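You operate a simulated robot arm through the tools that you are given. There is no shell and no other tool. Be economical: measure what you need, move in short steps, check, and stop when the job is done.

You are at the controls of a simulated robot arm. One attempt, no reset.

Task
Fetch the leather roll from the top of the teal bench and set it on the small ring there.

Only the result counts: the job must be done as asked and must still hold three seconds after the hand-in. Knocking over, shifting, dropping, spilling or breaking anything else fails it.

Robot
A 7-joint arm with a two-finger parallel gripper, fixed in place. Base frame: the origin is at the foot of the arm, x ahead of it, y to its left, z up; the work surface is at about z = 0. Units: m, degrees, N and s.
With the tool pointing down near the work surface it reaches from about 0.24 to 0.62 m from the base axis. Its first joint turns from -66.0 to 66.0 degrees. Payload 2.6 kg.
The tool frame sits at the grasp point between the pads (the TCP): z along the fingers, y along the line on which they close. The tips reach 0.03 m beyond it. Largest opening 0.094 m; finger width 0.028, thickness 0.01; the body of the gripper, 0.05 by 0.096 m, starts 0.055 m behind the TCP.
Orientation is told as [roll, pitch, yaw] about the base's x, y, z axes, in that order, counted from this pose: with the fingers straight down and closing along the base's y, the tool's x points along the base's -x, its y along +y and its z along -z.

Tools
- The arm moves only by the tool servo_tool. Its argument "moves" is one flat list of numbers, 4 for each row, row after row: the shift along the base's x, y, z in m, then the turn about the base's z in degrees. In form: [dx, dy, dz, spin, dx, dy, dz, spin, ...]. A call has 1 to 10 rows; each row is the pose to reach, as a shift and turn from the pose commanded when the call began. "fingers" is the gripper command, from -1 (shut) to 1 (fully open), values between in proportion, set as the call begins (left out, the last holds). Rows are played at 5 a second. More than 0.05 m and 8.6 degrees between two rows, or a gripper value outside its range, and nothing of the call is played. A pose out of reach is approached as far as the arm can. The call stops where the force on the tool passes 40 N (or 10 N more than at its start, if that is more) or the arm is blocked; 0.2 s more then pass. The fingers move at their own pace (about 0.072 m/s each) and stop on an object; they squeeze with about 25 N. The grip force told is the motor's: it shows also when the fingers shut on nothing. Time passes only in rows, and 0.2 s behind the last, so rows that repeat a pose let the fingers close. It gives the time, the measured TCP pose, the force on the tool (base axes), the opening and the grip force at its end, in the units of the frame above (readings bear some noise).
- Cameras (640 x 400 px; columns grow to the right, rows downward): "scene" is fixed at [0.0329, 0.4248, 0.5713]; the picture's right is [-0.82, -0.57, 0.00], its down [-0.28, 0.41, -0.87] and it looks along [0.49, -0.72, -0.50] (base axes); focal length 330 px, centre (320, 200). "wrist" rides on the gripper at [-0.037, 0, -0.058] in the tool frame; the picture's right is [0.00, -1.00, 0.00], its down [0.97, 0.00, -0.24] and it looks along [0.24, 0.00, 0.97] (tool axes); focal length 218 px, centre (320, 200).
- get_image(camera): a new picture of that camera. The clock stands still meanwhile.
- pixel_to_xyz(camera, pixels): for up to 12 pixels [column, row] of the newest picture of that camera ("zoom" is the newest enlarged one), the place [x, y, z] in the base frame of the surface seen there, good to about 0.002 m. The clock stands still meanwhile.
- inspect(camera, box): a new picture of the part [left, top, right, bottom] of that camera's present view, enlarged. The clock stands still meanwhile.
- hand_in(): hands the job in; it is judged then, once.

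Go step by step. Measure first, check grasps and placings, and put right what went wrong. The budget is 60 turns and 20 pictures, counting those below and the enlarged ones. Unless the task says otherwise, let go and move clear before handing in, and close with one line.

The tools are called after "Request:" by a JSON object that holds its "method" and its "body". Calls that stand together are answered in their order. servo_tool: Moves the arm, as the interface text tells. Its arguments: {"type":"object","properties":{"moves":{"type":"array","items":{"type":"number"}},"fingers":{"type":"number"}},"required":["moves"]} The other tools are called the same way: get_image (camera) takes a picture; pixel_to_xyz (camera, pixels) gives the place of the surface under pixels of a picture; inspect (camera, box) takes an enlarged picture of a part of a camera's view; hand_in () hands the job in.

At the start:

```text
time: 0.0
position: [0.37, 0.0172, 0.3053]
ee_rot: [0.0, -0.1, -0.1]
contact_force: [0.6, 0.4, -0.1]
gripper_width: 0.0938
gripper_force: 0.0
```

scene: 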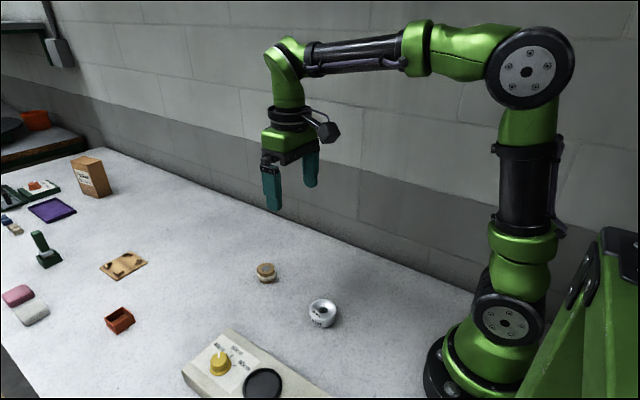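
wrist: 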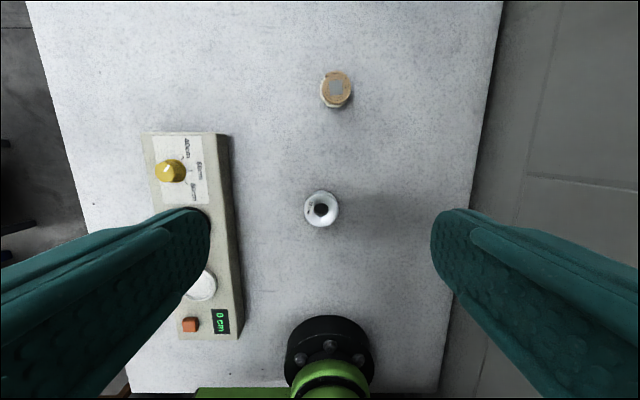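

The pictures show a white table with a dial console, a white ring-like item (scene 322,313) and a wooden-topped roll (265,272), but no teal bench that I can make out. I'll enlarge parts of the scene to look for it.

Request:
{"method": "inspect", "body": {"camera": "scene", "box": [0, 130, 200, 350]}}

Request:
{"method": "inspect", "body": {"camera": "scene", "box": [170, 240, 370, 400]}}

Request:
{"method": "inspect", "body": {"camera": "wrist", "box": [120, 50, 380, 350]}}

```text
1.82 times, centred on (100, 240) of scene
```

zoom: 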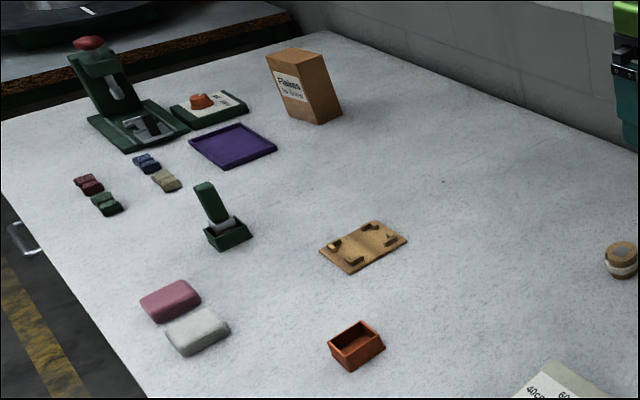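

```text
2.50 times, centred on (270, 320) of scene
```

zoom: 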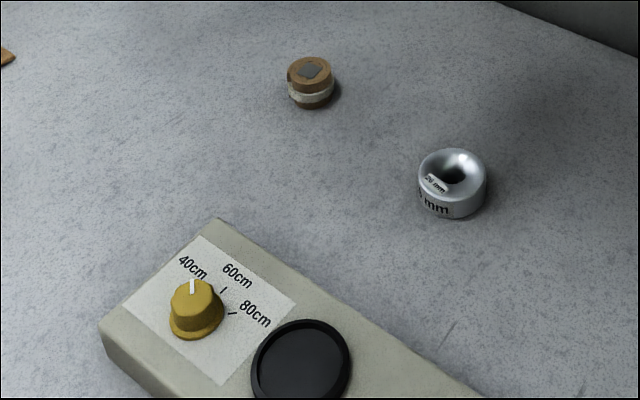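

```text
1.33 times, centred on (250, 200) of wrist
```

zoom: 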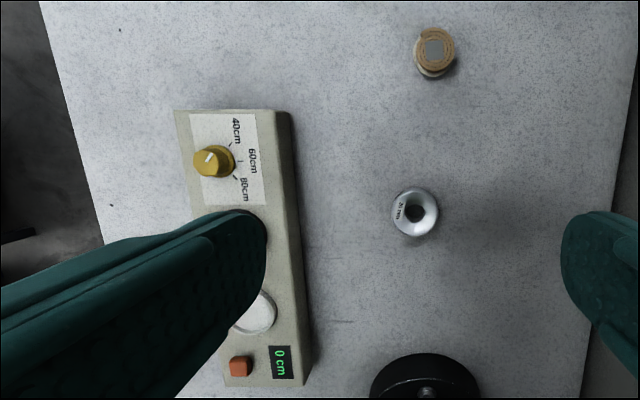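

The console has a 40/60/80 cm dial, a button and a "0 cm" display, so it may drive something that moves; the teal bench could be at the scene's far left edge. I'll look at that area and at the right edge.

Request:
{"method": "inspect", "body": {"camera": "scene", "box": [0, 0, 160, 150]}}

Request:
{"method": "inspect", "body": {"camera": "scene", "box": [0, 160, 100, 240]}}

```text
2.67 times, centred on (80, 75) of scene
```

zoom: 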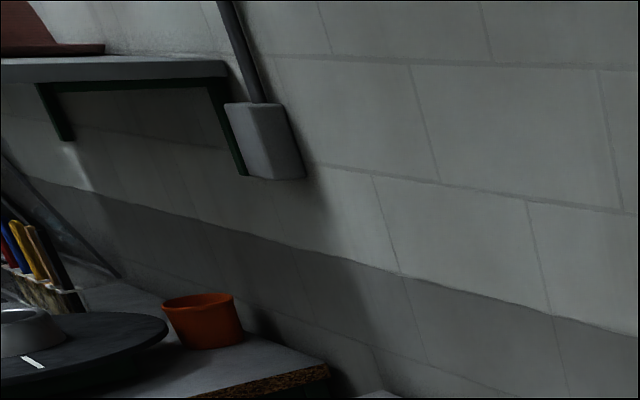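

```text
5.00 times, centred on (50, 200) of scene
```

zoom: 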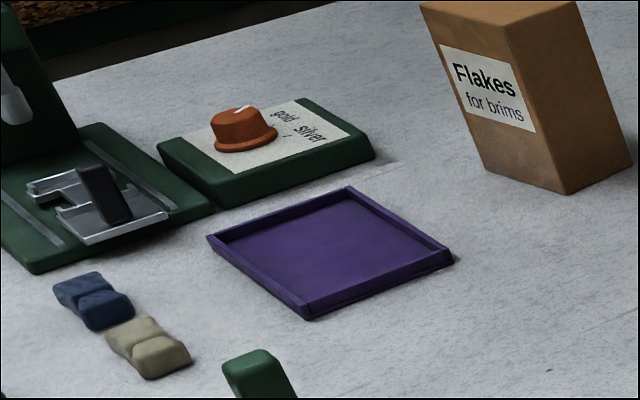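

The far left holds other tools but no leather roll; the brown roll with the cream band near (265,272) and the "20 mm" ring at (322,313) both lie on this table. I'll measure them, and check the table's side for its colour.

Request:
{"method": "inspect", "body": {"camera": "scene", "box": [0, 300, 160, 400]}}

Request:
{"method": "pixel_to_xyz", "body": {"camera": "scene", "pixels": [[266, 267], [258, 269], [273, 268], [266, 281], [323, 310], [312, 307], [334, 308], [322, 302], [321, 326], [262, 384], [228, 333], [219, 357]]}}

Request:
{"method": "pixel_to_xyz", "body": {"camera": "wrist", "pixels": [[336, 88], [321, 88], [350, 88], [336, 72], [336, 104], [321, 209], [305, 209], [338, 209], [321, 192], [321, 226], [311, 200], [195, 280]]}}

```text
4.00 times, centred on (80, 350) of scene
```

zoom: 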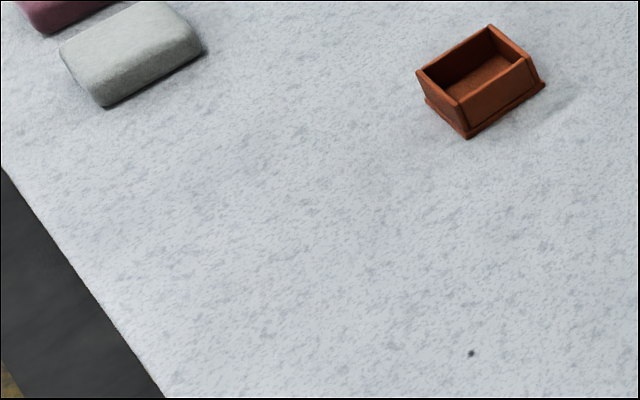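

```text
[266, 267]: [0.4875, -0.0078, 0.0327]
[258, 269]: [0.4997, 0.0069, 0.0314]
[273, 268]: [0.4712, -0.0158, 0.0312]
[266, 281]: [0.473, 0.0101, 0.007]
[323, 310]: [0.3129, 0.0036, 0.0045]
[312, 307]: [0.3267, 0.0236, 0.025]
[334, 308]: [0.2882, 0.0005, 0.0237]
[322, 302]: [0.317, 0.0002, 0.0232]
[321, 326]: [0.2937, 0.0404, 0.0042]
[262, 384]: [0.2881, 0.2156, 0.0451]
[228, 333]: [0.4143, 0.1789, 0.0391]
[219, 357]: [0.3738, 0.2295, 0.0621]
```

```text
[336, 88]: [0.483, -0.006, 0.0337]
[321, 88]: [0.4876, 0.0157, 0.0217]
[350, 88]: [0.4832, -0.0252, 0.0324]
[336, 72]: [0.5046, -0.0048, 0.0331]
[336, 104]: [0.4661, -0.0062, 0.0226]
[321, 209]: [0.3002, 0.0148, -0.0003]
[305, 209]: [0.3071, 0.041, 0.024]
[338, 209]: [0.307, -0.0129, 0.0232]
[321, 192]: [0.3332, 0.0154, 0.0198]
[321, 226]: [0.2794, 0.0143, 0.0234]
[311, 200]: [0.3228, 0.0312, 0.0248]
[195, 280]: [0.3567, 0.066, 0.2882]
```

The roll (about 35 mm across, 34 mm tall) is at (0.484,-0.005) and the 20 mm ring (54 mm across, 24 mm tall) at about (0.307,0.014). Before I settle on these, I'll shift the arm toward the console so that the finger no longer hides that part of the table.

Request:
{"method": "servo_tool", "body": {"moves": [0, 0.04, 0.02, 0, 0, 0.08, 0.04, 0, 0.0, 0.12, 0.06, 0, 0.0, 0.16, 0.08, 0, 0.0, 0.16, 0.08, 0]}}

Request:
{"method": "get_image", "body": {"camera": "wrist"}}

```text
time: 1.2
position: [0.3685, 0.1785, 0.3861]
ee_rot: [0.0, -0.1, -0.1]
contact_force: [0.1, 0.1, 0.3]
gripper_width: 0.0939
gripper_force: 0.0
```

```text
11 pictures are left
```

wrist: 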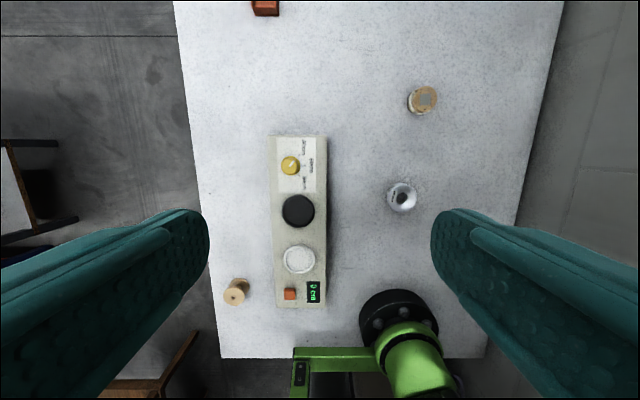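

A second spool-like item shows at (236,290), beside the console. I'll enlarge it and the banded roll together to tell them apart.

Request:
{"method": "inspect", "body": {"camera": "wrist", "box": [200, 240, 340, 330]}}

Request:
{"method": "inspect", "body": {"camera": "wrist", "box": [370, 70, 470, 230]}}

Request:
{"method": "pixel_to_xyz", "body": {"camera": "wrist", "pixels": [[236, 290], [231, 297], [243, 284], [423, 99], [401, 186], [298, 212], [299, 259], [290, 294]]}}

```text
4.44 times, centred on (270, 285) of wrist
```

zoom: 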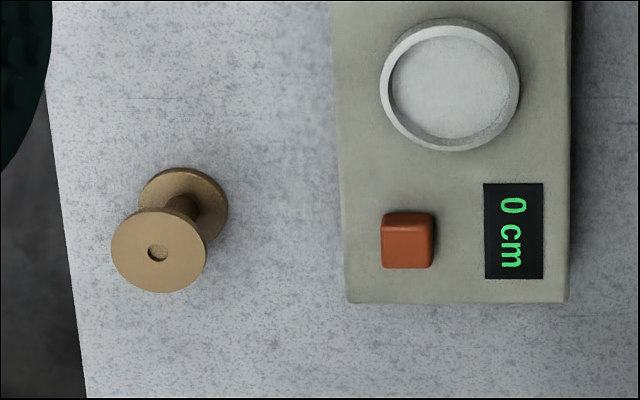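

```text
2.50 times, centred on (420, 150) of wrist
```

zoom: 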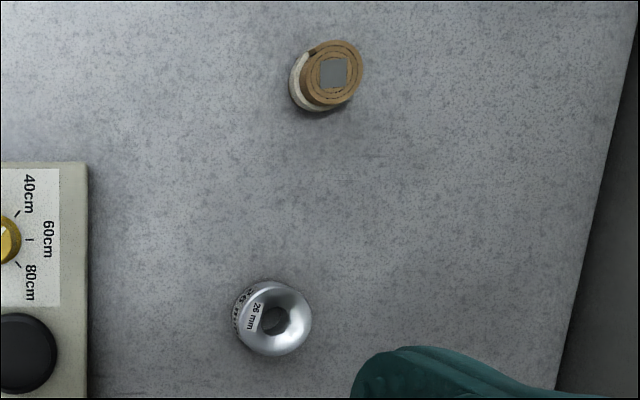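

```text
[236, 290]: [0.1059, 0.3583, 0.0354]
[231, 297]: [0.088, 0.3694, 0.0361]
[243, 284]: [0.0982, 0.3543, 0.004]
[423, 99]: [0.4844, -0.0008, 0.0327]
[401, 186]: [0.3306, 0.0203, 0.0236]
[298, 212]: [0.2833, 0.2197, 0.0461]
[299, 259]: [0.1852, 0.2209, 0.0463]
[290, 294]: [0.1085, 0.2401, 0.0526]
```

The (423,99) item is clearly a coiled strip with a cream tie, so it is the leather roll; the other at (236,290) is an empty wooden spool. The steel "26 mm" ring at (401,195) is the only loose ring, so I'll move above the roll for a precise look.

Request:
{"method": "servo_tool", "body": {"moves": [0.0165, -0.026, -0.0266, 0, 0.033, -0.052, -0.053, 0, 0.0495, -0.078, -0.08, 0, 0.066, -0.104, -0.106, 0, 0.0825, -0.13, -0.133, 0, 0.099, -0.156, -0.159, 0, 0.1155, -0.1825, -0.186, 0, 0.1155, -0.1825, -0.186, 0]}}

Request:
{"method": "get_image", "body": {"camera": "wrist"}}

```text
time: 3.0
position: [0.485, -0.0063, 0.1995]
ee_rot: [0.1, 0.0, 0.1]
contact_force: [-0.6, -0.2, -0.2]
gripper_width: 0.0939
gripper_force: 0.1
```

```text
8 pictures are left
```

wrist: 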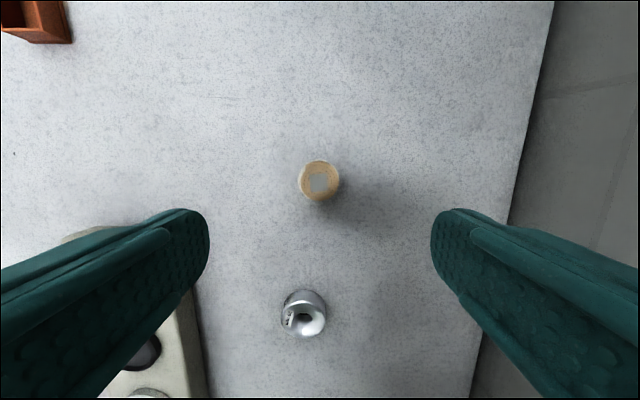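

Request:
{"method": "pixel_to_xyz", "body": {"camera": "wrist", "pixels": [[319, 181], [301, 181], [337, 181], [319, 163], [319, 199], [304, 292], [284, 314], [324, 316], [304, 334], [307, 322], [299, 181], [341, 181]]}}

Request:
{"method": "inspect", "body": {"camera": "wrist", "box": [260, 150, 380, 350]}}

```text
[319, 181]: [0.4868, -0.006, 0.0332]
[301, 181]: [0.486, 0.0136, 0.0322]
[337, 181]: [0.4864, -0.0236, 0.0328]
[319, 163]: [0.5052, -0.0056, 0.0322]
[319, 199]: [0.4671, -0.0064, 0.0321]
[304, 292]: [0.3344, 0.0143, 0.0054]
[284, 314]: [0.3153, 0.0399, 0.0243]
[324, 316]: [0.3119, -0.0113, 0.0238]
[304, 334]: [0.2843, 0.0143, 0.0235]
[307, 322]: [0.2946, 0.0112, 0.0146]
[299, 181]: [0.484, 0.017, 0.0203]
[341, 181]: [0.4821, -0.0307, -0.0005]
```

```text
2.00 times, centred on (320, 250) of wrist
```

zoom: 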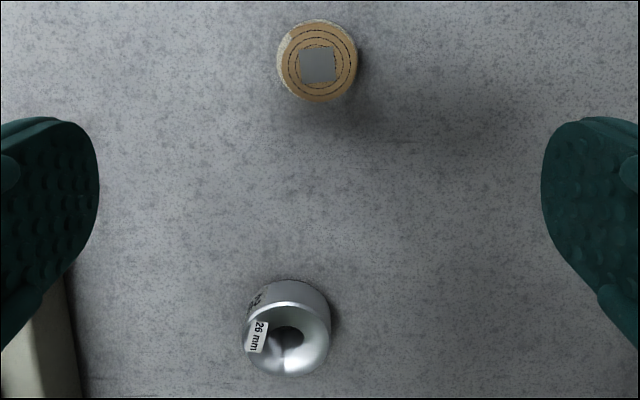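

The roll is centred at about (0.486,-0.005), 39 mm wide with its top at z 0.033, and the ring at (0.309,0.0145) with its rim at 0.024. I'll go straight down to TCP z 0.042 so the tips stay 12 mm above the roll's foot, leaving room over the rim later.

Request:
{"method": "servo_tool", "body": {"moves": [0.001, 0.001, -0.04, 0, 0.001, 0.001, -0.08, 0, 0.001, 0.001, -0.115, 0, 0.001, 0.001, -0.14, 0, 0.001, 0.001, -0.1575, 0, 0.001, 0.001, -0.1575, 0], "fingers": 1}}

Request:
{"method": "servo_tool", "body": {"moves": [0, 0, 0, 0, 0, 0, 0, 0, 0, 0, 0, 0, 0, 0, 0, 0], "fingers": -1}}

```text
time: 4.4
position: [0.4857, -0.0042, 0.0432]
ee_rot: [0.0, 0.0, 0.0]
contact_force: [0.4, -0.6, 0.1]
gripper_width: 0.0942
gripper_force: 0.0
```

```text
time: 5.4
position: [0.4856, -0.0052, 0.0416]
ee_rot: [-0.1, 0.0, -0.1]
contact_force: [0.3, -0.8, 0.4]
gripper_width: 0.0423
gripper_force: 25.5
```

The fingers stopped at 0.042 m with 25 N, so the roll is held. I'll lift it 0.08 m and look.

Request:
{"method": "servo_tool", "body": {"moves": [0, 0, 0.015, 0, 0, 0, 0.04, 0, 0, 0, 0.065, 0, 0, 0, 0.08, 0, 0, 0, 0.08, 0]}}

Request:
{"method": "inspect", "body": {"camera": "scene", "box": [200, 180, 360, 340]}}

```text
time: 6.6
position: [0.4863, -0.0048, 0.1232]
ee_rot: [0.0, 0.0, 0.0]
contact_force: [-0.1, -0.4, -0.7]
gripper_width: 0.0423
gripper_force: 24.9
```

```text
2.50 times, centred on (280, 260) of scene
```

zoom: 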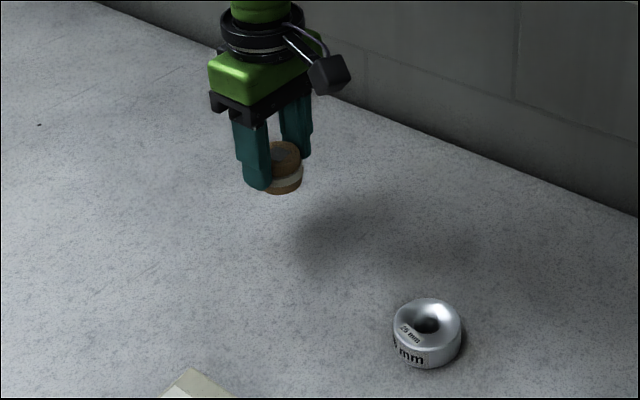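

The roll hangs level between the pads. I'll carry it above the ring's centre at (0.3075,0.0143).

Request:
{"method": "servo_tool", "body": {"moves": [-0.036, 0.004, 0, 0, -0.072, 0.008, 0, 0, -0.108, 0.012, 0, 0, -0.144, 0.016, 0, 0, -0.1785, 0.0193, -0.01, 0, -0.1785, 0.0193, -0.02, 0, -0.1785, 0.0193, -0.02, 0]}}

Request:
{"method": "inspect", "body": {"camera": "scene", "box": [260, 220, 380, 340]}}

Request:
{"method": "inspect", "body": {"camera": "wrist", "box": [220, 120, 420, 280]}}

```text
time: 8.2
position: [0.3074, 0.0154, 0.102]
ee_rot: [0.0, 0.1, 0.0]
contact_force: [-0.4, -0.6, 0.1]
gripper_width: 0.042
gripper_force: 25.1
```

```text
3.33 times, centred on (320, 280) of scene
```

zoom: 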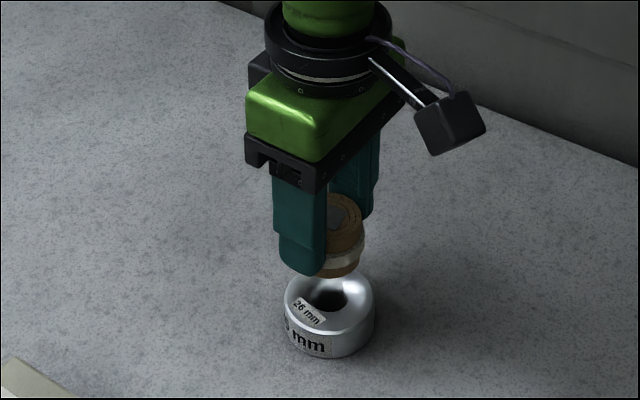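

```text
2.50 times, centred on (320, 200) of wrist
```

zoom: 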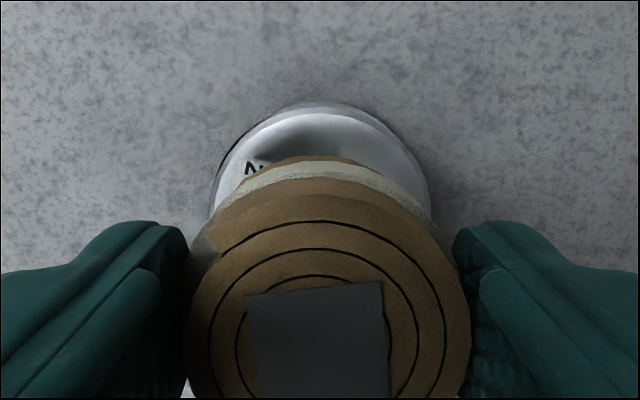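

The roll hangs centred over the ring in both views (ring 212–430, roll 190–470 in the wrist zoom), about a millimetre too far to -y. I'll lower it to just above rim contact, correcting 1 mm in y.

Request:
{"method": "servo_tool", "body": {"moves": [0, 0.001, -0.015, 0, 0, 0.001, -0.025, 0, 0, 0.001, -0.03, 0, 0, 0.001, -0.034, 0, 0, 0.001, -0.034, 0]}}

Request:
{"method": "servo_tool", "body": {"moves": [0, 0, -0.001, 0, 0, 0, -0.002, 0, 0, 0, -0.002, 0]}}

```text
time: 9.4
position: [0.308, 0.0172, 0.0666]
ee_rot: [0.0, 0.0, 0.0]
contact_force: [0.3, 0.8, -0.8]
gripper_width: 0.0421
gripper_force: 25.6
```

```text
time: 10.2
position: [0.3075, 0.016, 0.0649]
ee_rot: [0.1, 0.1, 0.0]
contact_force: [-2.9, -0.1, 7.7]
gripper_width: 0.0421
gripper_force: 25.1
```

Contact came at z 0.065 with 7.7 N up and -2.9 N in x, so the roll bears slightly on the +x side of the seat. I'll ease it 1 mm toward -x and read again.

Request:
{"method": "servo_tool", "body": {"moves": [0, 0, 0.001, 0, -0.001, 0, 0.001, 0, -0.001, 0, -0.0005, 0, -0.001, 0, -0.0005, 0]}}

```text
time: 11.2
position: [0.3072, 0.0167, 0.0664]
ee_rot: [0.0, -0.1, 0.0]
contact_force: [-3.1, -2.1, 12.8]
gripper_width: 0.0418
gripper_force: 25.7
```

The reaction still points to -x and now -y as well, so I'll ease it a little further both ways.

Request:
{"method": "servo_tool", "body": {"moves": [0, 0, 0.0015, 0, -0.0015, -0.001, 0.0015, 0, -0.0015, -0.001, 0.0005, 0, -0.0015, -0.001, 0, 0, -0.0015, -0.001, 0, 0]}}

```text
time: 12.4
position: [0.3052, 0.0159, 0.0656]
ee_rot: [-0.1, -0.1, 0.0]
contact_force: [-5.0, 0.8, 20.6]
gripper_width: 0.0422
gripper_force: 25.7
```

The force rose to 20 N without much change in height, so I'll lift off 1 mm to ease the load and take a look.

Request:
{"method": "servo_tool", "body": {"moves": [0, 0, 0.001, 0, 0, 0, 0.001, 0]}}

Request:
{"method": "inspect", "body": {"camera": "scene", "box": [280, 250, 370, 340]}}

```text
time: 13.0
position: [0.3049, 0.016, 0.0657]
ee_rot: [-0.1, 0.0, 0.1]
contact_force: [1.8, -0.1, 2.0]
gripper_width: 0.0421
gripper_force: 25.1
```

```text
4.44 times, centred on (325, 295) of scene
```

zoom: 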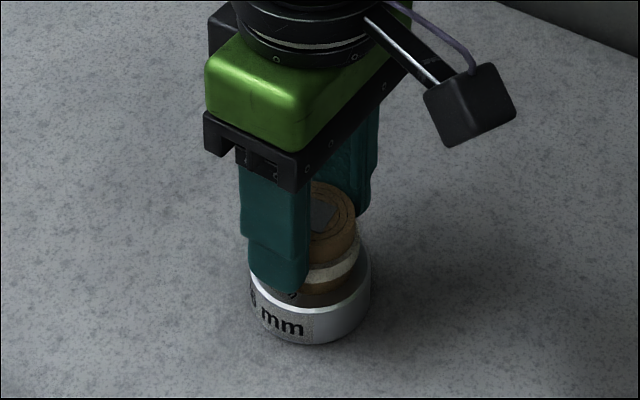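

The roll sits on the ring, roughly centred, with only 2 N between them. I'll open the fingers here.

Request:
{"method": "servo_tool", "body": {"moves": [0, 0, 0, 0, 0, 0, 0, 0, 0, 0, 0, 0, 0, 0, 0, 0], "fingers": 0.9}}

Request:
{"method": "servo_tool", "body": {"moves": [0, 0, 0.02, 0, 0, 0, 0.05, 0, 0, 0, 0.09, 0, 0, 0, 0.13, 0, 0, 0, 0.16, 0, 0, 0, 0.16, 0]}}

Request:
{"method": "get_image", "body": {"camera": "wrist"}}

Request:
{"method": "inspect", "body": {"camera": "scene", "box": [280, 260, 370, 340]}}

```text
time: 14.0
position: [0.3055, 0.0155, 0.0666]
ee_rot: [0.0, 0.0, -0.1]
contact_force: [-0.4, 0.0, 1.4]
gripper_width: 0.0894
gripper_force: 0.1
```

```text
time: 15.4
position: [0.3051, 0.0145, 0.2271]
ee_rot: [-0.1, -0.1, 0.1]
contact_force: [-0.5, 0.3, 0.0]
gripper_width: 0.089
gripper_force: 0.1
```

```text
2 pictures are left
```

wrist: 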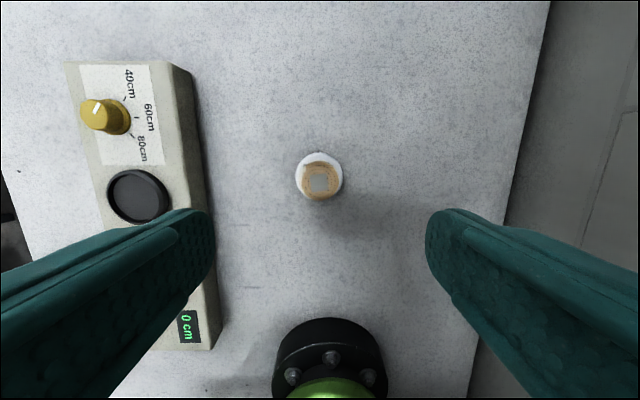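

```text
5.00 times, centred on (325, 300) of scene
```

zoom: 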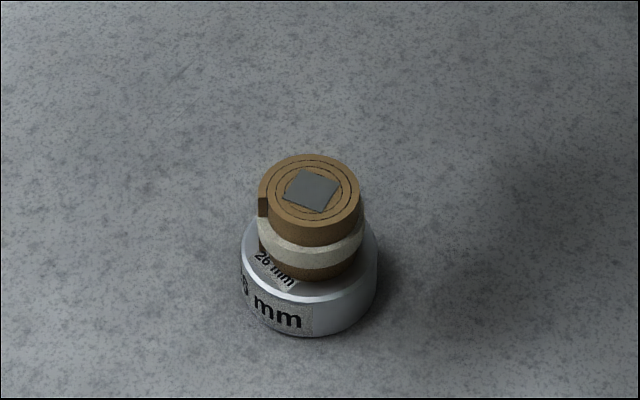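

The roll stands on the ring on its own (scene zoom 310,220), with the gripper clear. I'll measure its top and the ring rim to check that it is level and centred.

Request:
{"method": "pixel_to_xyz", "body": {"camera": "wrist", "pixels": [[321, 181], [306, 181], [335, 181], [321, 168], [321, 197], [321, 155], [297, 175], [341, 175]]}}

Request:
{"method": "pixel_to_xyz", "body": {"camera": "zoom", "pixels": [[312, 190], [275, 190], [350, 190], [312, 162], [312, 222], [370, 262], [250, 270], [300, 298]]}}

```text
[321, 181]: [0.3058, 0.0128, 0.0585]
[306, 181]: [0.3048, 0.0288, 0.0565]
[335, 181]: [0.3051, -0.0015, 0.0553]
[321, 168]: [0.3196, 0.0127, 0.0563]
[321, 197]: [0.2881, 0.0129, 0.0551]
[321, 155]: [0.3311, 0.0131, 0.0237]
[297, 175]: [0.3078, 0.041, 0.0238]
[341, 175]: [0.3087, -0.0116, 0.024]
```

```text
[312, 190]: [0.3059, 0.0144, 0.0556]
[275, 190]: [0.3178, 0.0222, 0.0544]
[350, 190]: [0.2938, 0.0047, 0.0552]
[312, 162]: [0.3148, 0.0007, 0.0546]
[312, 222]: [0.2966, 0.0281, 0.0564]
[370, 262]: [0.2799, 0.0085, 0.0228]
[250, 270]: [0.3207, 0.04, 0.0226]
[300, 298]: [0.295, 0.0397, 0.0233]
```

The roll's top is level at z 0.055–0.057 and centred at about (0.305,0.014) over the ring at (0.306,0.0145). The ring has not moved noticeably and nothing else was touched, so I'm handing in.

Request:
{"method": "hand_in", "body": {}}

```text
The job is handed in.
```

The leather roll is standing level and centred on the small steel "26 mm" ring, with the gripper clear. I saw no teal bench, so I took the work table to be the bench.
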